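You operate a simulated robot arm through the tools that you are given. There is no shell and no other tool. Be economical: measure what you need, move in short steps, check, and stop when the job is done.

Carry out the task below with a simulated two-armed robot. There is one attempt and no reset: what you move stays moved.

JOB
Open the spares drawer.

The check looks at the end state, three seconds after you hand in, the way a careful person would. Anything else that was tipped, shoved, dropped, spilled or broken makes it a failure.

ROBOT AND FRAMES
Two 7-joint arms with two-finger parallel grippers on one trunk, on a base that drives. Base frame: it is fixed to the floor where the robot stands at the start and does not move with it; the origin is under the middle of the robot, x ahead of it, y to its left, z up. Lengths are in cm, angles in rad, forces in N, time in s.
The left shoulder is at the start at [7, 13.3, 82.6], the right one opposite. With the tool pointing down near the work surface each hand reaches from about 10 to 64 cm from the robot's upright axis, wherever it stands, measured 20 degrees to its own side. Places, roughly: spares drawer [70, -30, 50]. Payload 1.57 kg a hand.
The tool frame of a hand sits at the grasp point between the pads (the TCP): z along the fingers, y along the line on which they close. The tips reach 3 cm beyond it. The gripper opens to 8 cm. The fingers are 1.7 cm wide and 1.2 cm thick; the gripper's body (4 by 8.2 cm) begins 8 cm behind the TCP.
Orientation is that of the tool frame in the base frame, as a unit quaternion [w, x, y, z]. With the fingers straight down and closing along the base's y, the tool's x points along the base's -x, its y along +y and its z along -z.

CONTROLS
- The arms move only by the tool servo_tool. It takes "left_steps", "right_steps" or both (then of equal length, played together; a hand with none holds still); each is a list of rows, each a list of 7 numbers: the gripper command, from -1 (shut) to 1 (fully open), values between in proportion, then the shift along the tool's x, y, z in units of 40 mm (1.0 is 40 mm), then the turn, a rotation vector about the tool's x, y, z in units of 5 degrees (1.0 is 5 degrees). In form: [[grip, x, y, z, wx, wy, wz], ...]. A call has 1 to 12 rows; each row shifts and turns the commanded pose from where the row before left it, along the tool's axes as they then stand. A call with a number of a shift or a turn outside -1 to 1 is refused whole. Rows are played at 5 a second. More than 5 cm and 0.15 rad between two rows, or a gripper value outside its range, and nothing of the call is played. Where a pose cannot be reached the arm comes as near as it can. A force on the tool above 40 N (or 10 N above the force at the start of the call, whichever is more), or a blocked arm, ends the call early, and 0.2 s more pass. The fingers move at their own pace (about 15.3 cm/s each) and stop on an object; they squeeze with about 41 N. The grip force told is the motor's: it shows also when the fingers shut on nothing. Time passes only in rows, and 0.2 s behind the last, so rows that do not move let the fingers close. The reply holds the time, the measured pose of the TCP, the force on the tool along the base axes, the opening and the grip force, in the units named above and with some noise.
- Cameras (640 x 400 px; columns grow to the right, rows downward): "scene" is now at [12.54, -1.36, 103.12]; the picture's right is [-0.16, -0.99, 0.00], its down [-0.78, 0.13, -0.62] and it looks along [0.61, -0.10, -0.79] (base axes); focal length 278 px, centre (320, 200). "left" rides on the left gripper at [7.2, 0.7, -12.2] in its tool frame; the picture's right is [-0.09, 1.00, 0.00], its down [-0.84, -0.08, -0.54] and it looks along [-0.54, -0.05, 0.84] (tool axes); focal length 238 px, centre (320, 200). "right" rides on the right gripper at [7.2, -0.7, -12.2] in its tool frame; the picture's right is [0.09, 1.00, 0.00], its down [-0.84, 0.08, -0.54] and it looks along [-0.54, 0.05, 0.84] (tool axes); focal length 238 px, centre (320, 200). There is no depth. A picture from a camera that has moved, and an enlarged one, comes with that camera's place and axes in the base frame and with its lens.
- grab_frame(camera): a new picture of that camera. It takes no simulated time.
- move_column(by): slides the trunk up (or, below 0, down) by that many cm; the arms and the scene camera ride with it, the base frame stays. It gives what a move gives, with no picture.
- drive_base(legs): drives the robot by 1 to 6 legs, each [ahead, left, turn to the left] in cm, cm and rad, along the robot's own axes; the way and the turn of a leg run together, so that a leg with both is an arc; at most 150 cm and 3.142 rad a leg. The arms and the cameras ride along, it lands a little off, and it stops where it bumps. It gives what a move gives.
- aim_head(pan, tilt): turns the head with the scene camera to pan (to the left, within 1.501 rad either way) and tilt (down, from -0.506 to 1.204), counted from straight ahead of the robot. It gives what a move gives.
- enlarge(camera, box): a new picture of the part [left, top, right, bottom] of that camera's present view, enlarged. It takes no simulated time.
- hand_in(): hands the job in; it is judged then, once.

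Work in short steps. Places have to be worked out from the pictures, the camera data and where the tool is seen: move nearer, look again, correct. Check each grasp and each placing, and mend what went wrong. You have 120 turns and 108 pictures in all, those below and enlarged ones among them. Open the grippers and draw the arms clear of the work before you hand the job in, unless the task says otherwise; then end with one line.

The tools are called after "Emit:" as name(argument=value, ...) on one line, values as JSON. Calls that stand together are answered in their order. servo_tool: Moves the arms, as the interface text tells. Its arguments: {"type":"object","properties":{"left_steps":{"type":"array"},"right_steps":{"type":"array"}},"required":[]} The other tools are called the same way: move_column (by) slides the trunk up or down; drive_base (legs) drives the base; aim_head (pan, tilt) turns the head that bears the scene camera; grab_frame (camera) takes a picture; enlarge (camera, box) takes an enlarged picture of a part of a camera's view; hand_in () hands the job in.

At the start:

```text
time_s: 0.0
left_tool_pos: [52.27, 13.42, 73.91]
left_orientation: [0.0, 0.001, 1.0, 0.0]
left_ft_force: [-0.1, 0.6, -0.8]
left_gripper_width: 7.99
left_grip_force: 0.0
right_tool_pos: [36.99, -25.6, 65.57]
right_orientation: [0.0, 0.0, 1.0, 0.001]
right_ft_force: [-0.1, 0.2, 0.6]
right_gripper_width: 8.01
right_grip_force: 0.1
trunk travel left (down, up): [-40.0, 54.0]
robot x, y, heading: [-0.11, -0.08, -0.001]
head pan, tilt: [-0.161, 0.904]
```

scene: 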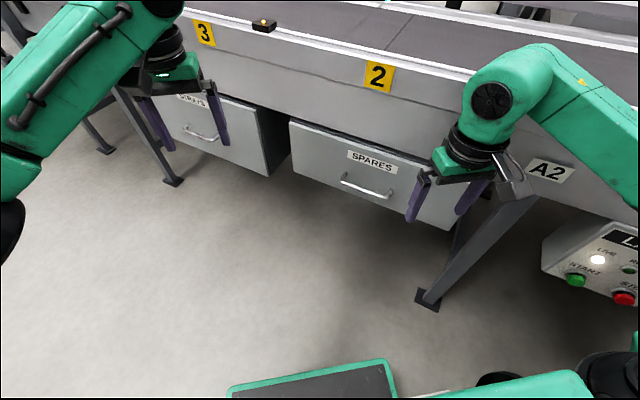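
right: 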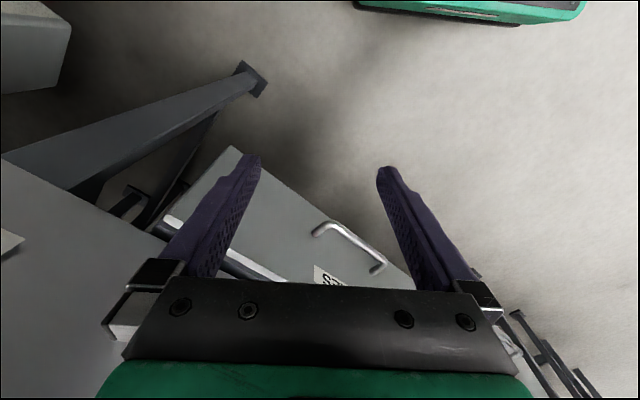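
left: 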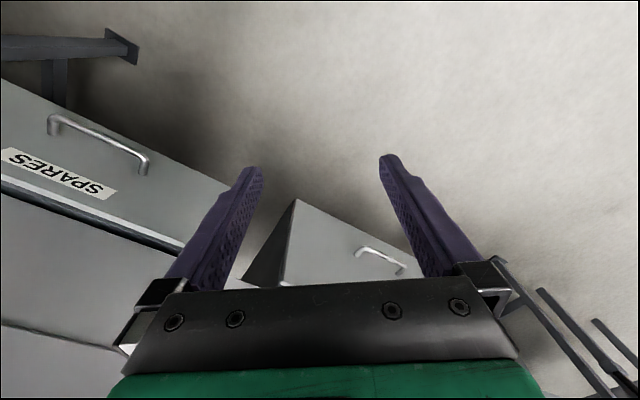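

The handle triangulates to about [54.6, -20.4, 51], with its bar along (0.58, 0.82, 0) and the pull direction about (-0.82, 0.58, 0). I'll take closer views before moving.

Emit:
enlarge(camera="scene", box=[260, 90, 480, 240])

Emit:
enlarge(camera="left", box=[0, 60, 240, 260])

Emit:
enlarge(camera="right", box=[200, 140, 440, 300])

```text
2.67 times, centred on (370, 165) of scene
camera zoom: at [12.54, -1.36, 103.12], right [-0.16, -0.99, 0.0], down [-0.78, 0.13, -0.62], along [0.61, -0.1, -0.79], focal length 740 px, centre (187, 293)
```

zoom: 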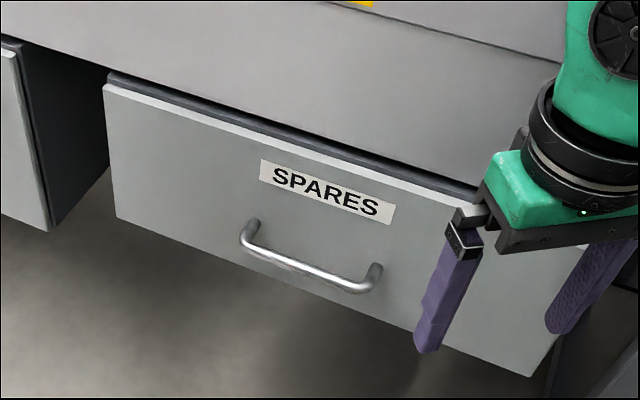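

```text
2.00 times, centred on (120, 160) of left
camera zoom: at [45.12, 13.95, 86.04], right [0.09, 1.0, 0.0], down [0.84, -0.08, 0.54], along [0.54, -0.05, -0.84], focal length 477 px, centre (720, 280)
```

zoom: 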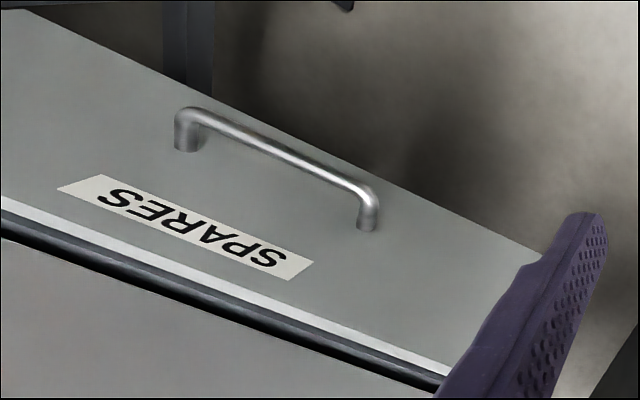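

```text
2.50 times, centred on (320, 220) of right
camera zoom: at [29.85, -26.29, 77.9], right [-0.09, 1.0, 0.0], down [0.84, 0.08, 0.54], along [0.54, 0.05, -0.84], focal length 596 px, centre (320, 150)
```

zoom: 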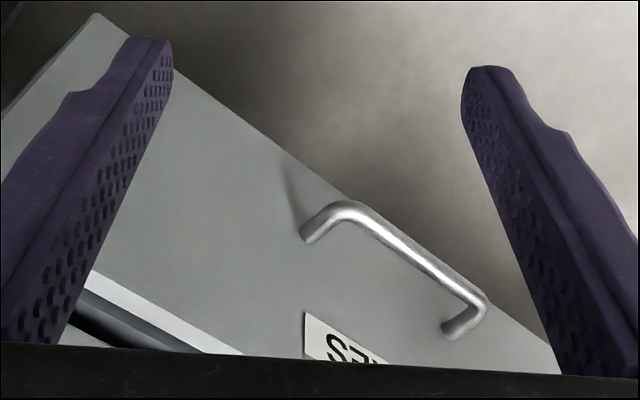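

The bar refines to ends at about [49.7, -23.1, 52.7] and [56.3, -13.7, 52.4]. I plan a horizontal approach with the fingers closing vertically, so I first yaw the right hand by +55° in place.

Emit:
servo_tool(right_steps=[[1, 0, 0, 0, 0, 0, -1], [1, 0, 0, 0, 0, 0, -1], [1, 0, 0, 0, 0, 0, -1], [1, 0, 0, 0, 0, 0, -1], [1, 0, 0, 0, 0, 0, -1], [1, 0, 0, 0, 0, 0, -1], [1, 0, 0, 0, 0, 0, -1], [1, 0, 0, 0, 0, 0, -1], [1, 0, 0, 0, 0, 0, -1], [1, 0, 0, 0, 0, 0, -1], [1, 0, 0, 0, 0, 0, -1]])

```text
time_s: 2.4
left_tool_pos: [52.38, 13.32, 73.82]
left_orientation: [0.0, -0.001, 1.0, 0.0]
left_ft_force: [0.5, 0.0, -0.1]
left_gripper_width: 8.02
left_grip_force: 0.0
right_tool_pos: [31.73, -19.55, 66.87]
right_orientation: [0.0, -0.373, 0.928, 0.001]
right_ft_force: [0.0, 0.4, 1.0]
right_gripper_width: 8.0
right_grip_force: 0.2
right hand out of reach, approached as far as the arm can: row 6, 7, 8, 9, 10, 11
trunk travel left (down, up): [-40.0, 54.0]
robot x, y, heading: [-0.08, -0.11, -0.003]
head pan, tilt: [-0.161, 0.904]
```

The wrist limits at +44°, so I'll go the other way (total yaw −125°), which puts the camera on the left side.

Emit:
servo_tool(right_steps=[[1, 0, 0, 0, 0, 0, 1], [1, 0, 0, 0, 0, 0, 1], [1, 0, 0, 0, 0, 0, 1], [1, 0, 0, 0, 0, 0, 1], [1, 0, 0, 0, 0, 0, 1], [1, 0, 0, 0, 0, 0, 1], [1, 0, 0, 0, 0, 0, 1], [1, 0, 0, 0, 0, 0, 1], [1, 0, 0, 0, 0, 0, 1], [1, 0, 0, 0, 0, 0, 1], [1, 0, 0, 0, 0, 0, 1], [1, 0, 0, 0, 0, 0, 1]])

Emit:
servo_tool(right_steps=[[1, 0, 0, 0, 0, 0, 1], [1, 0, 0, 0, 0, 0, 1], [1, 0, 0, 0, 0, 0, 1], [1, 0, 0, 0, 0, 0, 1], [1, 0, 0, 0, 0, 0, 1], [1, 0, 0, 0, 0, 0, 1], [1, 0, 0, 0, 0, 0, 1], [1, 0, 0, 0, 0, 0, 1], [1, 0, 0, 0, 0, 0, 1], [1, 0, 0, 0, 0, 0, 1], [1, 0, 0, 0, 0, 0, 1], [1, 0, 0, 0, 0, 0, 1]])

```text
time_s: 5.0
left_tool_pos: [52.32, 13.34, 73.83]
left_orientation: [0.0, 0.0, 1.0, 0.0]
left_ft_force: [-0.9, -0.8, -0.1]
left_gripper_width: 8.01
left_grip_force: 0.1
right_tool_pos: [31.69, -19.46, 66.99]
right_orientation: [-0.001, 0.142, 0.99, 0.001]
right_ft_force: [-0.5, -0.1, 0.0]
right_gripper_width: 8.01
right_grip_force: 0.0
trunk travel left (down, up): [-40.0, 54.0]
robot x, y, heading: [-0.04, -0.23, 0.001]
head pan, tilt: [-0.161, 0.904]
```

```text
time_s: 7.6
left_tool_pos: [52.26, 13.38, 73.83]
left_orientation: [-0.001, 0.001, 1.0, 0.0]
left_ft_force: [0.6, 0.1, -0.1]
left_gripper_width: 8.03
left_grip_force: 0.0
right_tool_pos: [31.77, -19.47, 66.99]
right_orientation: [-0.001, 0.617, 0.787, 0.0]
right_ft_force: [0.5, -0.7, 0.6]
right_gripper_width: 8.0
right_grip_force: 0.1
trunk travel left (down, up): [-40.0, 54.0]
robot x, y, heading: [-0.14, 0.05, 0.002]
head pan, tilt: [-0.161, 0.904]
```

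Yaw is now −76°; I need about 49° more.

Emit:
servo_tool(right_steps=[[1, 0, 0, 0, 0, 0, 1], [1, 0, 0, 0, 0, 0, 1], [1, 0, 0, 0, 0, 0, 1], [1, 0, 0, 0, 0, 0, 1], [1, 0, 0, 0, 0, 0, 1], [1, 0, 0, 0, 0, 0, 1], [1, 0, 0, 0, 0, 0, 1], [1, 0, 0, 0, 0, 0, 1], [1, 0, 0, 0, 0, 0, 1], [1, 0, 0, 0, 0, 0, 0.76]])

```text
time_s: 9.8
left_tool_pos: [52.29, 13.3, 73.87]
left_orientation: [0.0, -0.001, 1.0, 0.0]
left_ft_force: [0.0, -0.2, 0.2]
left_gripper_width: 7.99
left_grip_force: 0.0
right_tool_pos: [31.75, -19.55, 66.92]
right_orientation: [-0.001, 0.887, 0.461, 0.0]
right_ft_force: [-0.5, 0.8, 0.1]
right_gripper_width: 8.01
right_grip_force: 0.1
trunk travel left (down, up): [-40.0, 54.0]
robot x, y, heading: [0.23, -0.09, 0.003]
head pan, tilt: [-0.161, 0.904]
```

Yaw reached. Now I pitch the fingers up toward the drawer about tool x, watching for reach limits.

Emit:
servo_tool(right_steps=[[1, 0, 0, 0, -1, 0, 0], [1, 0, 0, 0, -1, 0, 0], [1, 0, 0, 0, -1, 0, 0], [1, 0, 0, 0, -1, 0, 0], [1, 0, 0, 0, -1, 0, 0], [1, 0, 0, 0, -1, 0, 0], [1, 0, 0, 0, -1, 0, 0], [1, 0, 0, 0, -1, 0, 0], [1, 0, 0, 0, -1, 0, 0]])

Emit:
servo_tool(right_steps=[[1, 0, 0, 0, -1, 0, 0], [1, 0, 0, 0, -1, 0, 0], [1, 0, 0, 0, -1, 0, 0], [1, 0, 0, 0, -1, 0, 0], [1, 0, 0, 0, -1, 0, 0]])

Emit:
grab_frame(camera="scene")

Emit:
grab_frame(camera="right")

```text
time_s: 11.8
left_tool_pos: [52.27, 13.18, 73.91]
left_orientation: [0.0, 0.0, 1.0, 0.0]
left_ft_force: [0.0, -0.5, 0.6]
left_gripper_width: 8.02
left_grip_force: 0.0
right_tool_pos: [31.91, -19.57, 66.91]
right_orientation: [0.228, 0.857, 0.446, 0.119]
right_ft_force: [-0.9, 0.2, 1.0]
right_gripper_width: 8.0
right_grip_force: 0.0
right hand out of reach, approached as far as the arm can: row 7, 8, 9
trunk travel left (down, up): [-40.0, 54.0]
robot x, y, heading: [-0.08, 0.02, 0.002]
head pan, tilt: [-0.161, 0.904]
```

```text
time_s: 13.0
left_tool_pos: [52.19, 13.43, 73.77]
left_orientation: [0.001, 0.001, 1.0, 0.0]
left_ft_force: [-0.3, 0.8, -0.5]
left_gripper_width: 8.0
left_grip_force: 0.0
right_tool_pos: [31.76, -19.59, 66.94]
right_orientation: [0.229, 0.858, 0.445, 0.119]
right_ft_force: [0.4, -0.6, -1.1]
right_gripper_width: 8.0
right_grip_force: 0.1
right hand out of reach, approached as far as the arm can: row 1, 2, 3, 4, 5
trunk travel left (down, up): [-40.0, 54.0]
robot x, y, heading: [0.24, -0.09, 0.002]
head pan, tilt: [-0.161, 0.904]
```

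```text
101 pictures are left
camera scene: at [12.54, -1.36, 103.12], right [-0.16, -0.99, 0.0], down [-0.78, 0.13, -0.62], along [0.61, -0.1, -0.79], focal length 278 px, centre (320, 200)
```

scene: 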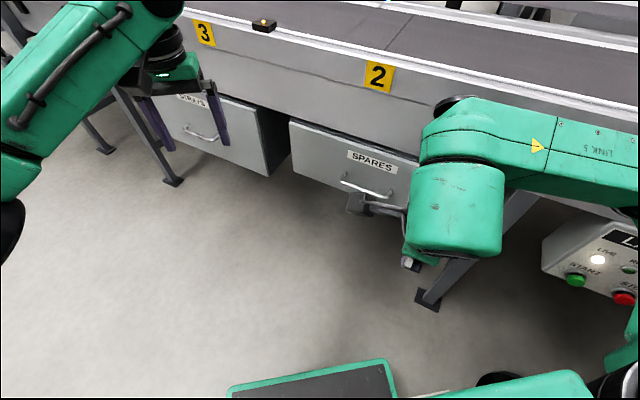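

```text
100 pictures are left
camera right: at [30.56, -9.84, 77.34], right [0.76, -0.42, 0.5], down [-0.65, -0.57, 0.51], along [0.07, -0.71, -0.7], focal length 238 px, centre (320, 200)
```

right: 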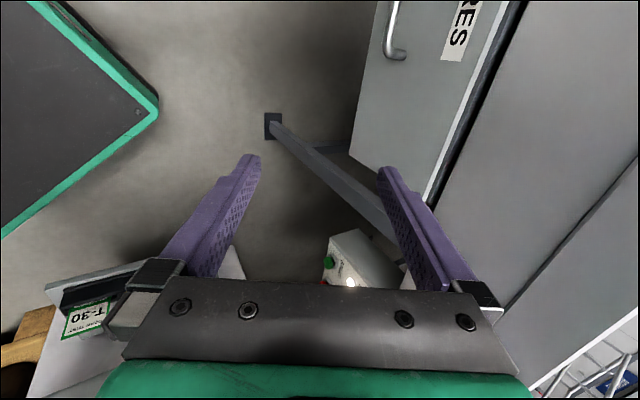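

The wrist limits at 30° of pitch with the shoulder this high. I'll need to lower the trunk and face the drawer squarely, so I look around first to check clearances.

Emit:
aim_head(pan=-1.3, tilt=0.7)

Emit:
grab_frame(camera="scene")

Emit:
aim_head(pan=1.3, tilt=0.7)

Emit:
grab_frame(camera="scene")

Emit:
aim_head(pan=0.0, tilt=0.6)

Emit:
grab_frame(camera="scene")

```text
time_s: 14.4
left_tool_pos: [52.23, 13.27, 73.88]
left_orientation: [0.0, 0.0, 1.0, 0.0]
left_ft_force: [0.2, -0.4, 0.0]
left_gripper_width: 8.0
left_grip_force: 0.0
right_tool_pos: [31.78, -19.56, 67.07]
right_orientation: [0.228, 0.858, 0.445, 0.12]
right_ft_force: [0.0, 0.8, -0.3]
right_gripper_width: 8.02
right_grip_force: 0.0
trunk travel left (down, up): [-40.0, 54.0]
robot x, y, heading: [-0.11, -0.02, 0.0]
head pan, tilt: [-1.3, 0.7]
```

```text
99 pictures are left
camera scene: at [7.38, -8.34, 104.77], right [-0.96, -0.27, 0.0], down [-0.17, 0.62, -0.76], along [0.2, -0.74, -0.64], focal length 278 px, centre (320, 200)
```

scene: 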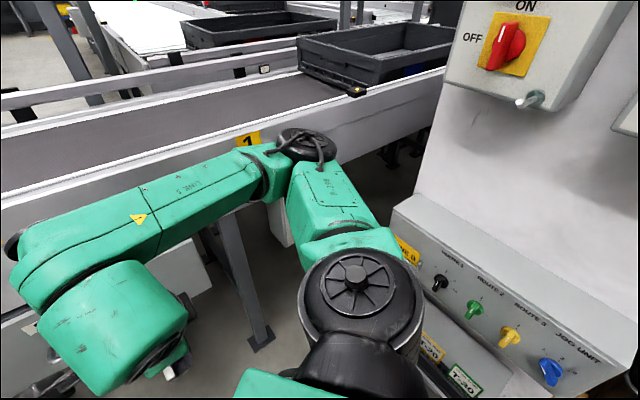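

```text
time_s: 16.7
left_tool_pos: [52.19, 13.46, 73.83]
left_orientation: [0.0, -0.001, 1.0, -0.001]
left_ft_force: [1.1, 0.7, -0.7]
left_gripper_width: 8.01
left_grip_force: 0.0
right_tool_pos: [31.69, -19.5, 67.01]
right_orientation: [0.229, 0.857, 0.445, 0.119]
right_ft_force: [-0.2, -0.8, 0.2]
right_gripper_width: 8.01
right_grip_force: 0.1
trunk travel left (down, up): [-40.0, 54.0]
robot x, y, heading: [-0.0, 0.36, 0.001]
head pan, tilt: [1.3, 0.7]
```

```text
98 pictures are left
camera scene: at [7.38, 8.03, 104.77], right [0.96, -0.27, 0.0], down [-0.17, -0.62, -0.76], along [0.2, 0.74, -0.64], focal length 278 px, centre (320, 200)
```

scene: 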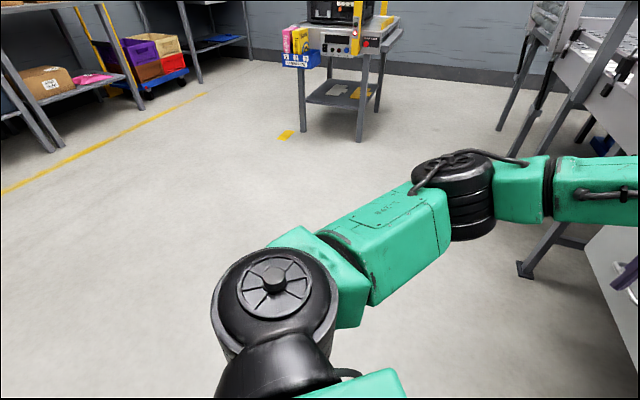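

```text
time_s: 18.2
left_tool_pos: [52.2, 13.29, 73.84]
left_orientation: [0.0, 0.0, 1.0, 0.0]
left_ft_force: [-0.2, 0.5, 0.4]
left_gripper_width: 8.02
left_grip_force: 0.1
right_tool_pos: [31.86, -19.51, 66.96]
right_orientation: [0.229, 0.857, 0.445, 0.119]
right_ft_force: [-0.1, -0.1, 1.2]
right_gripper_width: 7.99
right_grip_force: 0.1
trunk travel left (down, up): [-40.0, 54.0]
robot x, y, heading: [-0.11, 0.09, -0.003]
head pan, tilt: [0.0, 0.6]
```

```text
97 pictures are left
camera scene: at [13.95, -0.15, 105.63], right [0.0, -1.0, 0.0], down [-0.57, 0.0, -0.82], along [0.82, 0.0, -0.57], focal length 278 px, centre (320, 200)
```

scene: 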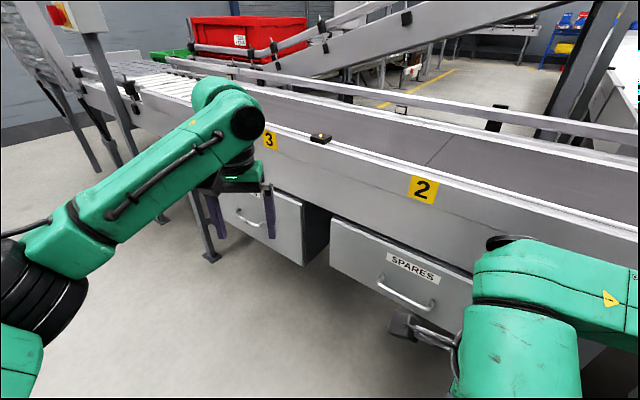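

There is a control cabinet to the right, while the left side is free. I retract the left hand, then drive left and turn to face the drawer squarely.

Emit:
servo_tool(left_steps=[[1, 1, 0, 0, 0, 0, 0], [1, 1, 0, 0, 0, 0, 0], [1, 1, 0, 0, 0, 0, 0], [1, 1, 0, 0, 0, 0, 0], [1, 1, 0, 0, 0, 0, 0]])

Emit:
drive_base(legs=[[0, 40, 0], [0, 0, -0.613]])

Emit:
grab_frame(camera="scene")

```text
time_s: 19.4
left_tool_pos: [32.28, 13.23, 73.92]
left_orientation: [-0.001, 0.0, 1.0, 0.0]
left_ft_force: [-0.8, -0.1, 0.3]
left_gripper_width: 8.01
left_grip_force: 0.0
right_tool_pos: [31.79, -19.43, 66.97]
right_orientation: [0.229, 0.858, 0.445, 0.119]
right_ft_force: [-0.1, 0.9, -0.4]
right_gripper_width: 7.99
right_grip_force: 0.0
trunk travel left (down, up): [-40.0, 54.0]
robot x, y, heading: [0.04, 0.14, -0.002]
head pan, tilt: [0.0, 0.6]
```

```text
time_s: 23.5
left_tool_pos: [34.27, 32.12, 73.89]
left_orientation: [0.0, 0.298, 0.954, 0.0]
left_ft_force: [0.6, 0.6, 0.2]
left_gripper_width: 7.98
left_grip_force: 0.0
right_tool_pos: [15.07, 5.48, 67.01]
right_orientation: [0.253, 0.951, 0.169, 0.045]
right_ft_force: [1.3, 0.5, 0.8]
right_gripper_width: 8.01
right_grip_force: 0.0
trunk travel left (down, up): [-40.0, 54.0]
robot x, y, heading: [0.36, 39.9, -0.607]
head pan, tilt: [0.0, 0.6]
```

```text
96 pictures are left
camera scene: at [11.59, 31.61, 105.63], right [-0.57, -0.82, 0.0], down [-0.46, 0.32, -0.82], along [0.68, -0.47, -0.57], focal length 278 px, centre (320, 200)
```

scene: 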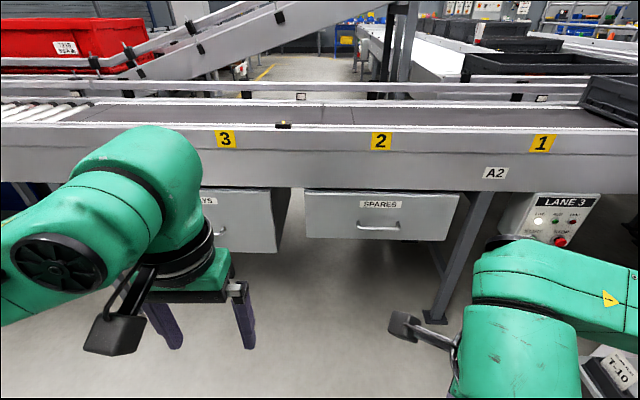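

The robot now faces the drawer nearly square. I enlarge to refine the handle position and angle.

Emit:
enlarge(camera="scene", box=[280, 160, 500, 297])

```text
2.91 times, centred on (390, 228) of scene
camera zoom: at [11.59, 31.61, 105.63], right [-0.57, -0.82, 0.0], down [-0.46, 0.32, -0.82], along [0.68, -0.47, -0.57], focal length 807 px, centre (116, 117)
```

zoom: 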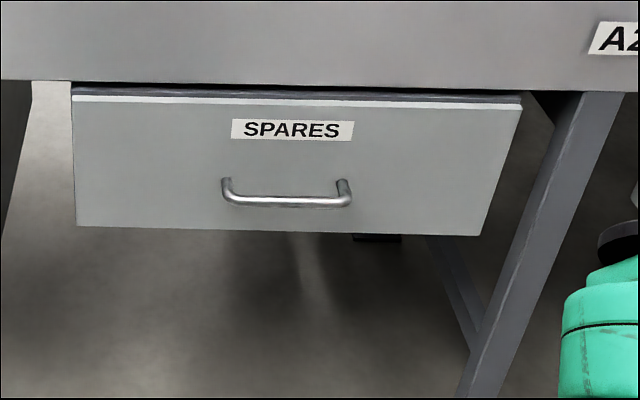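

The bar centre is confirmed near [53.1, -18.5, 52.5]. The front's true heading is about −0.65, so I trim the turn, then lower the trunk 12 cm and test the pitch.

Emit:
drive_base(legs=[[0, 0, -0.043]])

Emit:
move_column(by=-12)

Emit:
servo_tool(right_steps=[[1, 0, 0.7, -0.5, -1, 0, 0], [1, 0, 0.7, -0.5, -1, 0, 0], [1, 0, 0.8, -0.4, -1, 0, 0], [1, 0, 0.8, -0.4, -1, 0, 0]])

```text
time_s: 24.3
left_tool_pos: [33.82, 30.63, 73.86]
left_orientation: [0.001, 0.319, 0.948, 0.0]
left_ft_force: [-0.2, 0.4, -0.7]
left_gripper_width: 8.01
left_grip_force: 0.0
right_tool_pos: [13.71, 4.81, 66.94]
right_orientation: [0.254, 0.955, 0.148, 0.04]
right_ft_force: [0.3, -0.2, 0.3]
right_gripper_width: 8.02
right_grip_force: 0.2
trunk travel left (down, up): [-40.0, 54.0]
robot x, y, heading: [0.58, 39.47, -0.652]
head pan, tilt: [0.0, 0.6]
```

```text
time_s: 25.8
left_tool_pos: [33.92, 30.64, 61.84]
left_orientation: [-0.001, 0.319, 0.948, 0.001]
left_ft_force: [-0.6, 0.7, -0.4]
left_gripper_width: 8.01
left_grip_force: 0.1
right_tool_pos: [13.64, 4.92, 55.02]
right_orientation: [0.254, 0.955, 0.149, 0.04]
right_ft_force: [0.0, 0.1, -0.2]
right_gripper_width: 7.97
right_grip_force: 0.0
trunk travel left (down, up): [-28.0, 66.0]
robot x, y, heading: [0.42, 39.28, -0.648]
head pan, tilt: [0.0, 0.6]
```

```text
time_s: 26.8
left_tool_pos: [33.84, 30.69, 61.96]
left_orientation: [0.0, 0.319, 0.948, 0.0]
left_ft_force: [0.2, 0.6, -0.8]
left_gripper_width: 8.01
left_grip_force: 0.1
right_tool_pos: [15.36, 0.03, 67.86]
right_orientation: [0.416, 0.896, 0.139, 0.065]
right_ft_force: [0.5, 0.7, 0.0]
right_gripper_width: 7.99
right_grip_force: 0.0
trunk travel left (down, up): [-28.0, 66.0]
robot x, y, heading: [-0.25, 39.38, -0.648]
head pan, tilt: [0.0, 0.6]
```

The lower shoulder helps: pitch is now 50°. Because the base turned, I yaw the hand +37° about the vertical to aim it at the drawer.

Emit:
servo_tool(right_steps=[[1, 0, 0, 0, 0, 0.712, -0.598], [1, 0, 0, 0, 0, 0.712, -0.598], [1, 0, 0, 0, 0, 0.712, -0.598], [1, 0, 0, 0, 0, 0.712, -0.598], [1, 0, 0, 0, 0, 0.712, -0.598], [1, 0, 0, 0, 0, 0.712, -0.598], [1, 0, 0, 0, 0, 0.712, -0.598], [1, 0, 0, 0, 0, 0.712, -0.598]])

Emit:
servo_tool(right_steps=[[1, 0, 0, 0, -1, 0, 0], [1, 0, 0, 0, -1, 0, 0], [1, 0, 0, 0, -1, 0, 0], [1, 0, 0, 0, -1, 0, 0]])

```text
time_s: 28.6
left_tool_pos: [33.79, 30.63, 61.99]
left_orientation: [0.0, 0.319, 0.948, -0.001]
left_ft_force: [0.2, 0.7, 0.4]
left_gripper_width: 8.01
left_grip_force: 0.1
right_tool_pos: [15.22, -0.0, 67.91]
right_orientation: [0.375, 0.804, 0.419, 0.196]
right_ft_force: [-0.3, -0.1, 0.2]
right_gripper_width: 8.0
right_grip_force: 0.1
right hand out of reach, approached as far as the arm can: row 7
trunk travel left (down, up): [-28.0, 66.0]
robot x, y, heading: [0.42, 39.45, -0.649]
head pan, tilt: [0.0, 0.6]
```

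```text
time_s: 29.6
left_tool_pos: [33.83, 30.6, 61.98]
left_orientation: [0.0, 0.319, 0.948, -0.001]
left_ft_force: [0.4, 0.1, 0.4]
left_gripper_width: 7.99
left_grip_force: 0.1
right_tool_pos: [18.12, -3.71, 71.14]
right_orientation: [0.49, 0.739, 0.384, 0.257]
right_ft_force: [0.7, -0.4, -0.4]
right_gripper_width: 8.02
right_grip_force: 0.1
right hand out of reach, approached as far as the arm can: row 1, 2, 3, 4
trunk travel left (down, up): [-28.0, 66.0]
robot x, y, heading: [0.17, 39.48, -0.649]
head pan, tilt: [0.0, 0.6]
```

Pitch is 67° with the yaw aligned. Hand height relative to the shoulder is good, so I keep the arm shape, raise the left hand for clearance, and push the right hand forward while pitching.

Emit:
servo_tool(left_steps=[[1, 0, 0, -1, 0, 0, 0], [1, 0, 0, -1, 0, 0, 0], [1, 0, 0, -1, 0, 0, 0], [1, 0, 0, -1, 0, 0, 0], [1, 0, 0, 0, 0, 0, 0]], right_steps=[[1, 0, 0.2, 0.5, -1, 0, 0.4], [1, 0, 0.15, 0.5, -1, 0, 0], [1, 0, 0.1, 0.5, -1, 0, 0], [1, 0, 0.05, 0.5, -1, 0, 0], [1, 0, 0, 0, -0.6, 0, 0]])

Emit:
grab_frame(camera="scene")

```text
time_s: 30.8
left_tool_pos: [33.61, 30.48, 77.95]
left_orientation: [-0.001, 0.319, 0.948, 0.001]
left_ft_force: [0.3, -0.2, -0.8]
left_gripper_width: 7.96
left_grip_force: 0.1
right_tool_pos: [23.28, -9.71, 71.68]
right_orientation: [0.631, 0.631, 0.307, 0.33]
right_ft_force: [-1.0, 0.7, -0.8]
right_gripper_width: 8.01
right_grip_force: 0.1
right hand out of reach, approached as far as the arm can: row 1, 2, 5
trunk travel left (down, up): [-28.0, 66.0]
robot x, y, heading: [-0.03, 39.37, -0.653]
head pan, tilt: [0.0, 0.6]
```

```text
94 pictures are left
camera scene: at [11.25, 31.14, 93.63], right [-0.6, -0.8, 0.0], down [-0.45, 0.34, -0.83], along [0.66, -0.5, -0.56], focal length 278 px, centre (320, 200)
```

scene: 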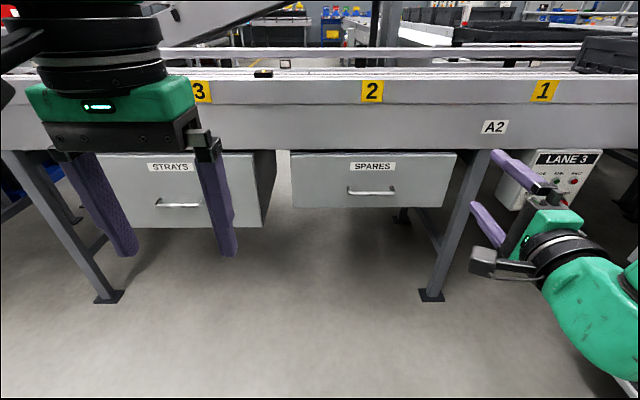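

The right hand is now horizontal, pointing at the drawer with the fingers closing vertically. I lower the trunk 19.2 cm to handle height and drive 11 cm left and 14 cm ahead.

Emit:
move_column(by=-19.2)

Emit:
drive_base(legs=[[0, 11, 0], [14, 0, 0]])

Emit:
grab_frame(camera="scene")

Emit:
grab_frame(camera="right")

```text
time_s: 32.9
left_tool_pos: [33.62, 30.41, 58.78]
left_orientation: [0.0, 0.319, 0.948, 0.0]
left_ft_force: [-0.1, -0.3, -0.1]
left_gripper_width: 8.0
left_grip_force: 0.1
right_tool_pos: [23.26, -9.73, 52.56]
right_orientation: [0.631, 0.632, 0.307, 0.329]
right_ft_force: [-0.1, 0.2, 0.4]
right_gripper_width: 8.01
right_grip_force: 0.0
trunk travel left (down, up): [-8.8, 85.2]
robot x, y, heading: [0.13, 39.83, -0.648]
head pan, tilt: [0.0, 0.6]
```

```text
time_s: 35.0
left_tool_pos: [51.38, 30.91, 58.76]
left_orientation: [0.0, 0.318, 0.948, 0.0]
left_ft_force: [1.1, 0.0, -0.1]
left_gripper_width: 8.0
left_grip_force: 0.0
right_tool_pos: [41.07, -9.32, 52.66]
right_orientation: [0.63, 0.632, 0.308, 0.331]
right_ft_force: [1.1, 0.1, -0.2]
right_gripper_width: 8.01
right_grip_force: 0.0
trunk travel left (down, up): [-8.8, 85.2]
robot x, y, heading: [17.88, 39.77, -0.649]
head pan, tilt: [0.0, 0.6]
```

```text
93 pictures are left
camera scene: at [29.02, 31.46, 74.43], right [-0.6, -0.8, 0.0], down [-0.45, 0.34, -0.82], along [0.66, -0.5, -0.57], focal length 278 px, centre (320, 200)
```

scene: 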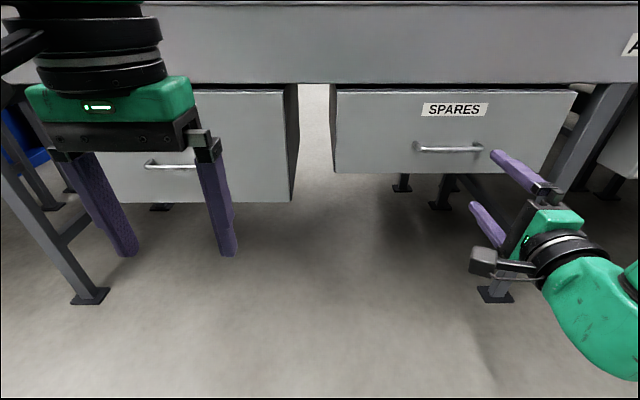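

```text
92 pictures are left
camera right: at [35.62, 3.62, 52.0], right [0.03, 0.06, 1.0], down [-0.93, -0.35, 0.05], along [0.36, -0.93, 0.04], focal length 238 px, centre (320, 200)
```

right: 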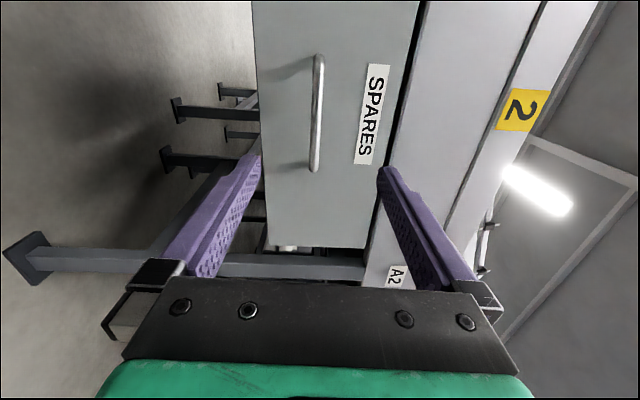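

The hand is aligned laterally and vertically with the bar, about 15 cm short. I drive 9 cm ahead and re-check.

Emit:
drive_base(legs=[[9, 0, 0]])

Emit:
grab_frame(camera="right")

Emit:
enlarge(camera="scene", box=[360, 80, 620, 300])

```text
time_s: 36.1
left_tool_pos: [58.69, 25.3, 58.77]
left_orientation: [0.0, 0.318, 0.948, 0.0]
left_ft_force: [-0.8, -0.8, 0.8]
left_gripper_width: 8.0
left_grip_force: 0.1
right_tool_pos: [48.27, -14.73, 52.49]
right_orientation: [0.63, 0.632, 0.308, 0.33]
right_ft_force: [0.1, 0.4, 0.2]
right_gripper_width: 8.01
right_grip_force: 0.1
trunk travel left (down, up): [-8.8, 85.2]
robot x, y, heading: [25.12, 34.13, -0.649]
head pan, tilt: [0.0, 0.6]
```

```text
91 pictures are left
camera right: at [42.8, -1.79, 52.0], right [0.03, 0.06, 1.0], down [-0.93, -0.35, 0.05], along [0.36, -0.93, 0.04], focal length 238 px, centre (320, 200)
```

right: 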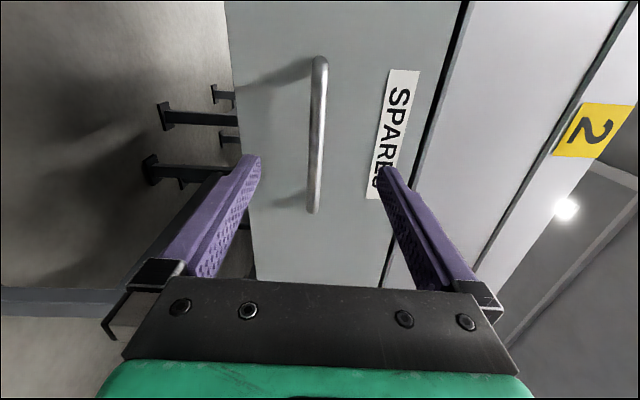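

```text
1.82 times, centred on (490, 190) of scene
camera zoom: at [36.19, 26.05, 74.43], right [-0.6, -0.8, 0.0], down [-0.45, 0.34, -0.82], along [0.66, -0.5, -0.57], focal length 505 px, centre (11, 218)
```

zoom: 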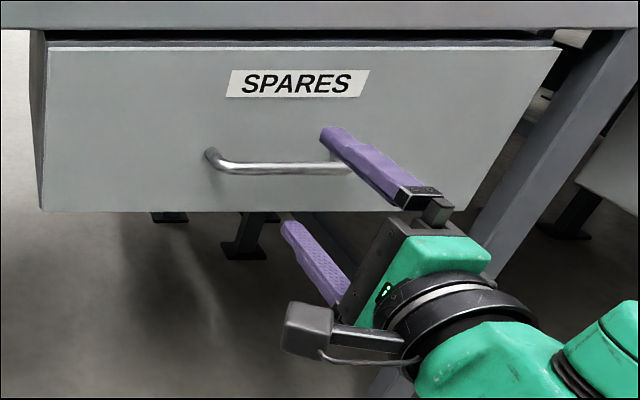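

The bar sits centred between the fingers, 6.1 cm ahead of the TCP. I advance 4.7 cm with the arm, gripper open.

Emit:
servo_tool(right_steps=[[0.6, 0, 0, 0.3, 0, 0, 0], [0.6, 0, 0, 0.3, 0, 0, 0], [0.6, 0, 0, 0.3, 0, 0, 0], [0.6, 0, 0, 0.28, 0, 0, 0], [0.6, 0, 0, 0, 0, 0, 0]])

Emit:
grab_frame(camera="right")

Emit:
enlarge(camera="scene", box=[360, 80, 620, 300])

```text
time_s: 37.3
left_tool_pos: [58.48, 25.32, 58.75]
left_orientation: [0.001, 0.318, 0.948, 0.0]
left_ft_force: [-0.3, 0.8, 0.0]
left_gripper_width: 8.01
left_grip_force: 0.0
right_tool_pos: [52.17, -17.7, 52.54]
right_orientation: [0.63, 0.632, 0.308, 0.33]
right_ft_force: [0.6, 0.6, 0.1]
right_gripper_width: 6.4
right_grip_force: 0.1
trunk travel left (down, up): [-8.8, 85.2]
robot x, y, heading: [25.31, 34.48, -0.645]
head pan, tilt: [0.0, 0.6]
```

```text
89 pictures are left
camera right: at [46.63, -4.64, 52.04], right [0.03, 0.06, 1.0], down [-0.93, -0.35, 0.05], along [0.36, -0.93, 0.04], focal length 238 px, centre (320, 200)
```

right: 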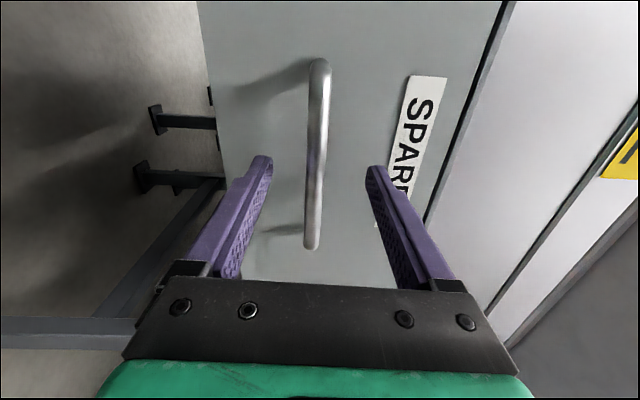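

```text
1.82 times, centred on (490, 190) of scene
camera zoom: at [36.19, 26.05, 74.43], right [-0.6, -0.8, 0.0], down [-0.45, 0.34, -0.82], along [0.66, -0.5, -0.57], focal length 505 px, centre (11, 218)
```

zoom: 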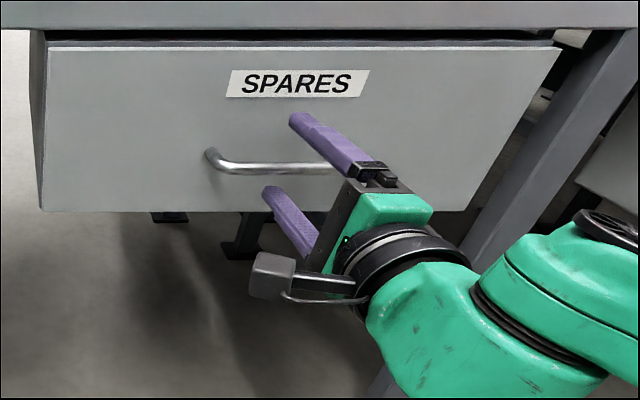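

The fingers straddle the bar with no contact force. I close the gripper.

Emit:
servo_tool(right_steps=[[0, 0, 0, 0, 0, 0, 0], [-0.5, 0, 0, 0, 0, 0, 0], [-1, 0, 0, 0, 0, 0, 0], [-1, 0, 0, 0, 0, 0, 0], [-1, 0, 0, 0, 0, 0, 0]])

Emit:
grab_frame(camera="right")

```text
time_s: 38.5
left_tool_pos: [58.56, 25.26, 58.72]
left_orientation: [-0.001, 0.318, 0.948, 0.001]
left_ft_force: [-0.1, -0.7, 0.0]
left_gripper_width: 8.04
left_grip_force: 0.1
right_tool_pos: [52.14, -17.56, 52.31]
right_orientation: [0.627, 0.634, 0.309, 0.329]
right_ft_force: [-8.7, 10.0, -20.5]
right_gripper_width: 1.19
right_grip_force: 29.5
trunk travel left (down, up): [-8.8, 85.2]
robot x, y, heading: [24.89, 34.49, -0.648]
head pan, tilt: [0.0, 0.6]
```

```text
87 pictures are left
camera right: at [46.63, -4.64, 51.82], right [0.03, 0.05, 1.0], down [-0.93, -0.35, 0.05], along [0.36, -0.93, 0.04], focal length 238 px, centre (320, 200)
```

right: 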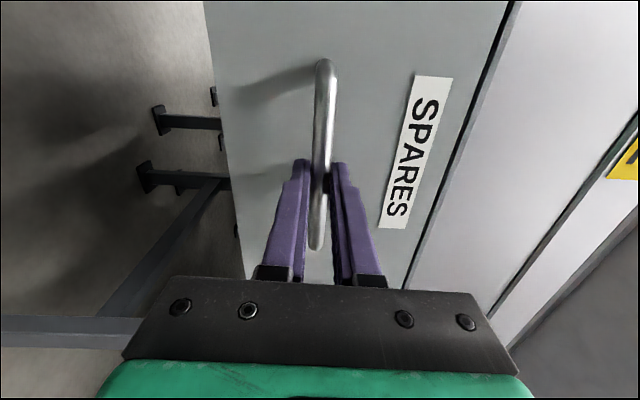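

Gripped at 1.2 cm width, with −20 N vertical load because the bar sits slightly lower. I lower the command 0.3 cm and pull gently 4 cm.

Emit:
servo_tool(right_steps=[[-1, 0, -0.06, 0, 0, 0, 0], [-1, 0, 0, -0.15, 0, 0, 0], [-1, 0, 0, -0.25, 0, 0, 0], [-1, 0, 0, -0.3, 0, 0, 0], [-1, 0, 0, -0.3, 0, 0, 0], [-1, 0, 0, 0, 0, 0, 0]])

Emit:
grab_frame(camera="scene")

```text
time_s: 39.9
left_tool_pos: [58.62, 25.47, 58.73]
left_orientation: [-0.001, 0.318, 0.948, 0.0]
left_ft_force: [0.2, 0.2, 0.1]
left_gripper_width: 7.98
left_grip_force: 0.1
right_tool_pos: [48.76, -15.27, 52.27]
right_orientation: [0.63, 0.63, 0.31, 0.331]
right_ft_force: [7.4, 9.2, -8.9]
right_gripper_width: 1.18
right_grip_force: 29.5
trunk travel left (down, up): [-8.8, 85.2]
robot x, y, heading: [25.29, 34.5, -0.649]
head pan, tilt: [0.0, 0.6]
```

```text
86 pictures are left
camera scene: at [36.3, 26.05, 74.41], right [-0.6, -0.8, 0.0], down [-0.45, 0.34, -0.82], along [0.66, -0.5, -0.57], focal length 278 px, centre (320, 200)
```

scene: 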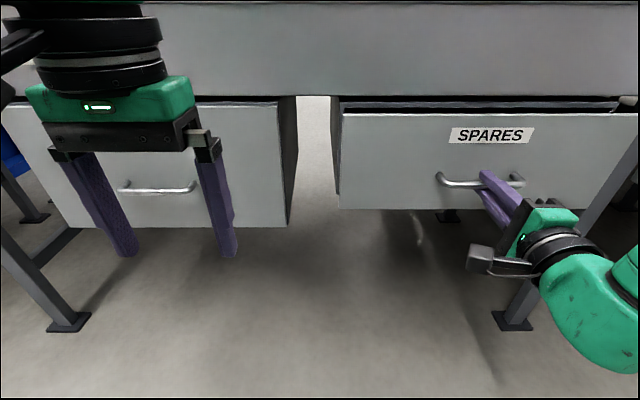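

The drawer is sliding open. I pull further by driving the base straight back 10 cm.

Emit:
servo_tool(right_steps=[[-1, 0.06, -0.03, 0, 0, 0, 0]])

Emit:
drive_base(legs=[[-10, 0, 0]])

Emit:
grab_frame(camera="scene")

```text
time_s: 40.3
left_tool_pos: [58.55, 25.36, 58.65]
left_orientation: [0.0, 0.318, 0.948, 0.0]
left_ft_force: [1.3, 0.3, -0.4]
left_gripper_width: 7.99
left_grip_force: 0.0
right_tool_pos: [48.9, -15.21, 52.14]
right_orientation: [0.632, 0.631, 0.307, 0.329]
right_ft_force: [2.9, 1.7, -4.2]
right_gripper_width: 1.23
right_grip_force: 29.3
trunk travel left (down, up): [-8.8, 85.2]
robot x, y, heading: [24.83, 34.59, -0.649]
head pan, tilt: [0.0, 0.6]
```

```text
time_s: 41.4
left_tool_pos: [50.7, 31.36, 58.84]
left_orientation: [0.0, 0.319, 0.948, 0.001]
left_ft_force: [0.3, 0.7, 0.4]
left_gripper_width: 8.0
left_grip_force: 0.1
right_tool_pos: [40.91, -9.22, 52.12]
right_orientation: [0.631, 0.632, 0.308, 0.329]
right_ft_force: [-2.4, -4.3, 3.3]
right_gripper_width: 1.2
right_grip_force: 29.0
trunk travel left (down, up): [-8.8, 85.2]
robot x, y, heading: [16.89, 40.4, -0.65]
head pan, tilt: [0.0, 0.6]
```

```text
85 pictures are left
camera scene: at [28.29, 31.99, 74.44], right [-0.6, -0.8, 0.0], down [-0.45, 0.34, -0.83], along [0.66, -0.5, -0.56], focal length 278 px, centre (320, 200)
```

scene: 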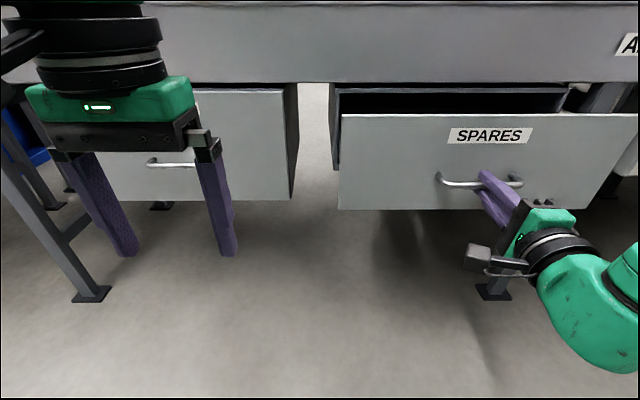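

About 14 cm open with low forces. I continue back in smaller increments, watching for the end stop.

Emit:
drive_base(legs=[[-5, 0, 0]])

Emit:
grab_frame(camera="scene")

```text
time_s: 42.4
left_tool_pos: [46.66, 34.32, 58.71]
left_orientation: [0.0, 0.319, 0.948, 0.0]
left_ft_force: [-1.0, 0.0, 0.6]
left_gripper_width: 8.0
left_grip_force: 0.1
right_tool_pos: [36.94, -6.24, 52.24]
right_orientation: [0.632, 0.632, 0.306, 0.329]
right_ft_force: [-1.7, -1.0, 1.0]
right_gripper_width: 1.18
right_grip_force: 28.9
trunk travel left (down, up): [-8.8, 85.2]
robot x, y, heading: [13.07, 43.47, -0.651]
head pan, tilt: [0.0, 0.6]
```

```text
84 pictures are left
camera scene: at [24.33, 34.99, 74.44], right [-0.6, -0.8, 0.0], down [-0.45, 0.34, -0.83], along [0.66, -0.5, -0.56], focal length 278 px, centre (320, 200)
```

scene: 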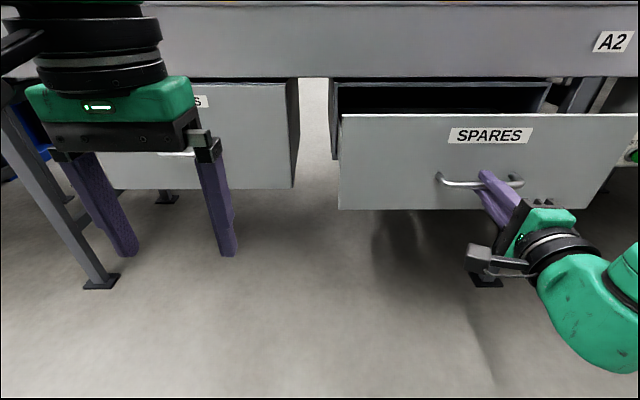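

About 19 cm open. I use the force-guarded arm to pull a few more centimetres and feel for the stop.

Emit:
servo_tool(right_steps=[[-1, 0, 0, -0.25, 0, 0, 0], [-1, 0, 0, -0.25, 0, 0, 0], [-1, 0, 0, -0.25, 0, 0, 0], [-1, 0, 0, -0.25, 0, 0, 0], [-1, 0, 0, 0, 0, 0, 0]])

```text
time_s: 43.6
left_tool_pos: [46.87, 34.41, 58.75]
left_orientation: [0.001, 0.319, 0.948, -0.001]
left_ft_force: [0.1, -0.8, -0.2]
left_gripper_width: 7.98
left_grip_force: 0.1
right_tool_pos: [35.58, -6.69, 52.25]
right_orientation: [0.638, 0.634, 0.306, 0.311]
right_ft_force: [14.8, 18.1, -2.2]
right_gripper_width: 1.18
right_grip_force: 29.8
right hand out of reach, approached as far as the arm can: row 1, 2, 3, 4
trunk travel left (down, up): [-8.8, 85.2]
robot x, y, heading: [13.38, 43.23, -0.649]
head pan, tilt: [0.0, 0.6]
```

The arm hits a reach limit here and is loading sideways. I ease it forward again and will pull with the base instead.

Emit:
servo_tool(right_steps=[[-1, 0.1, 0, 0.2, 0, 0, 0], [-1, 0.1, 0, 0.2, 0, 0, 0], [-1, 0, 0, 0, 0, 0, 0]])

```text
time_s: 44.4
left_tool_pos: [46.66, 34.15, 58.79]
left_orientation: [0.0, 0.32, 0.947, 0.001]
left_ft_force: [0.7, 0.3, 0.1]
left_gripper_width: 8.0
left_grip_force: 0.1
right_tool_pos: [36.88, -7.64, 52.22]
right_orientation: [0.634, 0.634, 0.301, 0.324]
right_ft_force: [-10.4, -11.9, -1.6]
right_gripper_width: 1.2
right_grip_force: 29.9
trunk travel left (down, up): [-8.8, 85.2]
robot x, y, heading: [13.18, 43.32, -0.65]
head pan, tilt: [0.0, 0.6]
```

Emit:
servo_tool(right_steps=[[-1, -0.06, 0, 0, 0, 0, 0], [-1, 0, 0, 0, 0, 0, 0]])

Emit:
drive_base(legs=[[-4, 0, 0]])

Emit:
grab_frame(camera="scene")

```text
time_s: 45.0
left_tool_pos: [46.58, 34.27, 58.79]
left_orientation: [0.0, 0.319, 0.948, 0.0]
left_ft_force: [-0.2, 0.2, -0.3]
left_gripper_width: 8.0
left_grip_force: 0.0
right_tool_pos: [36.87, -7.78, 52.31]
right_orientation: [0.632, 0.633, 0.304, 0.328]
right_ft_force: [-12.3, -18.1, 3.3]
right_gripper_width: 1.19
right_grip_force: 29.1
trunk travel left (down, up): [-8.8, 85.2]
robot x, y, heading: [13.46, 43.06, -0.651]
head pan, tilt: [0.0, 0.6]
```

```text
time_s: 45.8
left_tool_pos: [43.45, 36.7, 58.84]
left_orientation: [0.001, 0.319, 0.948, 0.001]
left_ft_force: [0.3, -0.5, -0.7]
left_gripper_width: 8.01
left_grip_force: 0.1
right_tool_pos: [33.74, -5.15, 52.27]
right_orientation: [0.633, 0.632, 0.304, 0.329]
right_ft_force: [-13.9, -17.8, 5.9]
right_gripper_width: 1.23
right_grip_force: 29.6
trunk travel left (down, up): [-8.8, 85.2]
robot x, y, heading: [9.88, 45.91, -0.651]
head pan, tilt: [0.0, 0.6]
```

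```text
83 pictures are left
camera scene: at [21.07, 37.3, 74.45], right [-0.6, -0.8, 0.0], down [-0.45, 0.34, -0.83], along [0.66, -0.5, -0.56], focal length 278 px, centre (320, 200)
```

scene: 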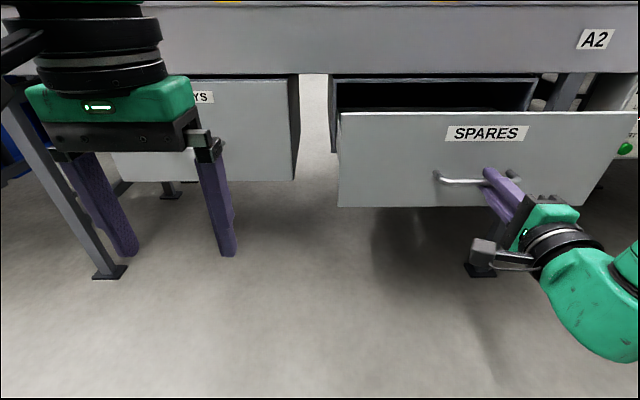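

About 22 cm open. There's a persistent ~22 N sideways load, so I shift the command right to relieve it.

Emit:
servo_tool(right_steps=[[-1, -0.12, 0, 0, 0, 0, 0], [-1, -0.08, 0, 0, 0, 0, 0], [-1, 0, 0, 0, 0, 0, 0]])

Emit:
drive_base(legs=[[-3, 0, 0]])

```text
time_s: 46.6
left_tool_pos: [43.67, 36.89, 58.74]
left_orientation: [0.0, 0.318, 0.948, -0.001]
left_ft_force: [-0.4, -0.8, 0.1]
left_gripper_width: 7.99
left_grip_force: 0.0
right_tool_pos: [33.7, -5.45, 52.25]
right_orientation: [0.631, 0.631, 0.308, 0.329]
right_ft_force: [14.5, 18.3, -3.1]
right_gripper_width: 1.17
right_grip_force: 28.9
trunk travel left (down, up): [-8.8, 85.2]
robot x, y, heading: [10.21, 45.9, -0.65]
head pan, tilt: [0.0, 0.6]
```

```text
time_s: 47.5
left_tool_pos: [41.36, 38.52, 58.68]
left_orientation: [-0.001, 0.32, 0.948, -0.001]
left_ft_force: [-0.1, 0.0, 0.6]
left_gripper_width: 7.99
left_grip_force: 0.0
right_tool_pos: [31.13, -3.94, 52.25]
right_orientation: [0.632, 0.632, 0.307, 0.328]
right_ft_force: [12.8, 18.3, -4.8]
right_gripper_width: 1.2
right_grip_force: 28.6
trunk travel left (down, up): [-8.8, 85.2]
robot x, y, heading: [8.12, 47.6, -0.652]
head pan, tilt: [0.0, 0.6]
```

Travel is now about 25 cm and it still moves freely. I look at how far out the box is.

Emit:
servo_tool(right_steps=[[-1, 0.09, 0, 0, 0, 0, 0], [-1, 0, 0, 0, 0, 0, 0]])

Emit:
move_column(by=0)

Emit:
aim_head(pan=-0.3, tilt=0.5)

Emit:
grab_frame(camera="scene")

Emit:
grab_frame(camera="right")

```text
time_s: 48.1
left_tool_pos: [41.13, 38.34, 58.73]
left_orientation: [0.0, 0.32, 0.947, 0.002]
left_ft_force: [-0.1, 0.4, 0.2]
left_gripper_width: 8.01
left_grip_force: 0.1
right_tool_pos: [31.1, -3.76, 52.21]
right_orientation: [0.633, 0.632, 0.304, 0.327]
right_ft_force: [-5.5, -10.9, 2.5]
right_gripper_width: 1.19
right_grip_force: 28.8
trunk travel left (down, up): [-8.8, 85.2]
robot x, y, heading: [7.6, 47.34, -0.651]
head pan, tilt: [0.0, 0.6]
```

```text
time_s: 48.6
left_tool_pos: [41.02, 38.25, 58.78]
left_orientation: [0.001, 0.319, 0.948, 0.001]
left_ft_force: [-0.4, -0.2, -0.4]
left_gripper_width: 8.01
left_grip_force: 0.1
right_tool_pos: [31.19, -3.76, 52.28]
right_orientation: [0.633, 0.632, 0.303, 0.328]
right_ft_force: [-9.1, -16.2, 3.5]
right_gripper_width: 1.22
right_grip_force: 29.9
trunk travel left (down, up): [-8.8, 85.2]
robot x, y, heading: [7.46, 47.79, -0.651]
head pan, tilt: [0.0, 0.6]
```

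```text
time_s: 49.4
left_tool_pos: [41.09, 38.39, 58.83]
left_orientation: [0.001, 0.319, 0.948, 0.0]
left_ft_force: [0.5, 0.0, -1.0]
left_gripper_width: 7.99
left_grip_force: 0.1
right_tool_pos: [31.09, -3.72, 52.32]
right_orientation: [0.633, 0.632, 0.304, 0.327]
right_ft_force: [-14.3, -19.1, 6.9]
right_gripper_width: 1.21
right_grip_force: 28.8
trunk travel left (down, up): [-8.8, 85.2]
robot x, y, heading: [7.84, 47.58, -0.649]
head pan, tilt: [-0.3, 0.499]
```

```text
82 pictures are left
camera scene: at [16.94, 37.04, 75.35], right [-0.81, -0.58, 0.0], down [-0.28, 0.39, -0.88], along [0.51, -0.71, -0.48], focal length 278 px, centre (320, 200)
```

scene: 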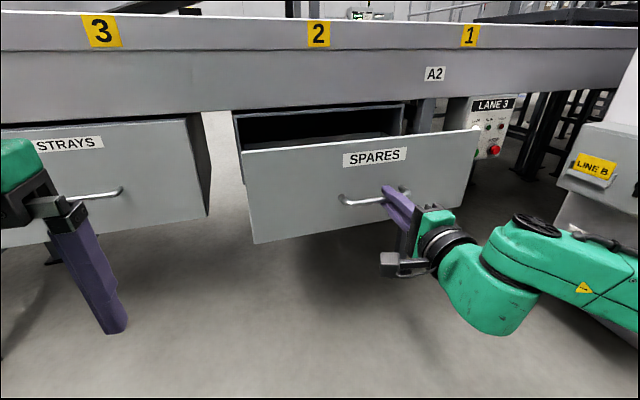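

```text
81 pictures are left
camera right: at [25.78, 9.26, 51.66], right [0.02, 0.06, 1.0], down [-0.94, -0.34, 0.04], along [0.34, -0.94, 0.05], focal length 238 px, centre (320, 200)
```

right: 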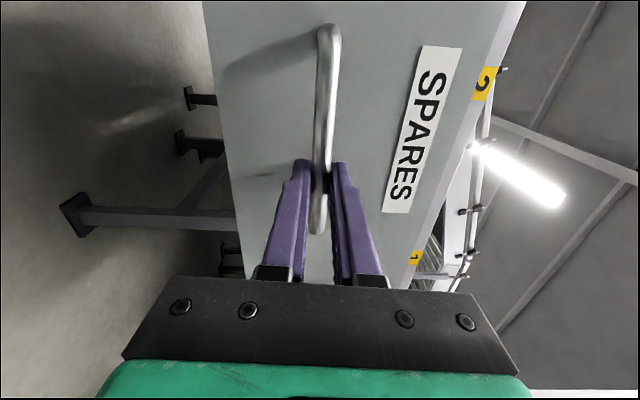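

The drawer is clearly well open. I try another small pull to find whether it is at its stop.

Emit:
drive_base(legs=[[-3, 0, 0]])

```text
time_s: 50.2
left_tool_pos: [38.69, 40.37, 58.69]
left_orientation: [0.0, 0.319, 0.948, 0.001]
left_ft_force: [-0.4, -0.2, -0.6]
left_gripper_width: 7.98
left_grip_force: 0.0
right_tool_pos: [28.8, -1.99, 52.17]
right_orientation: [0.633, 0.632, 0.304, 0.328]
right_ft_force: [-13.2, -17.4, 6.1]
right_gripper_width: 1.19
right_grip_force: 29.7
trunk travel left (down, up): [-8.8, 85.2]
robot x, y, heading: [4.94, 49.76, -0.652]
head pan, tilt: [-0.3, 0.499]
```

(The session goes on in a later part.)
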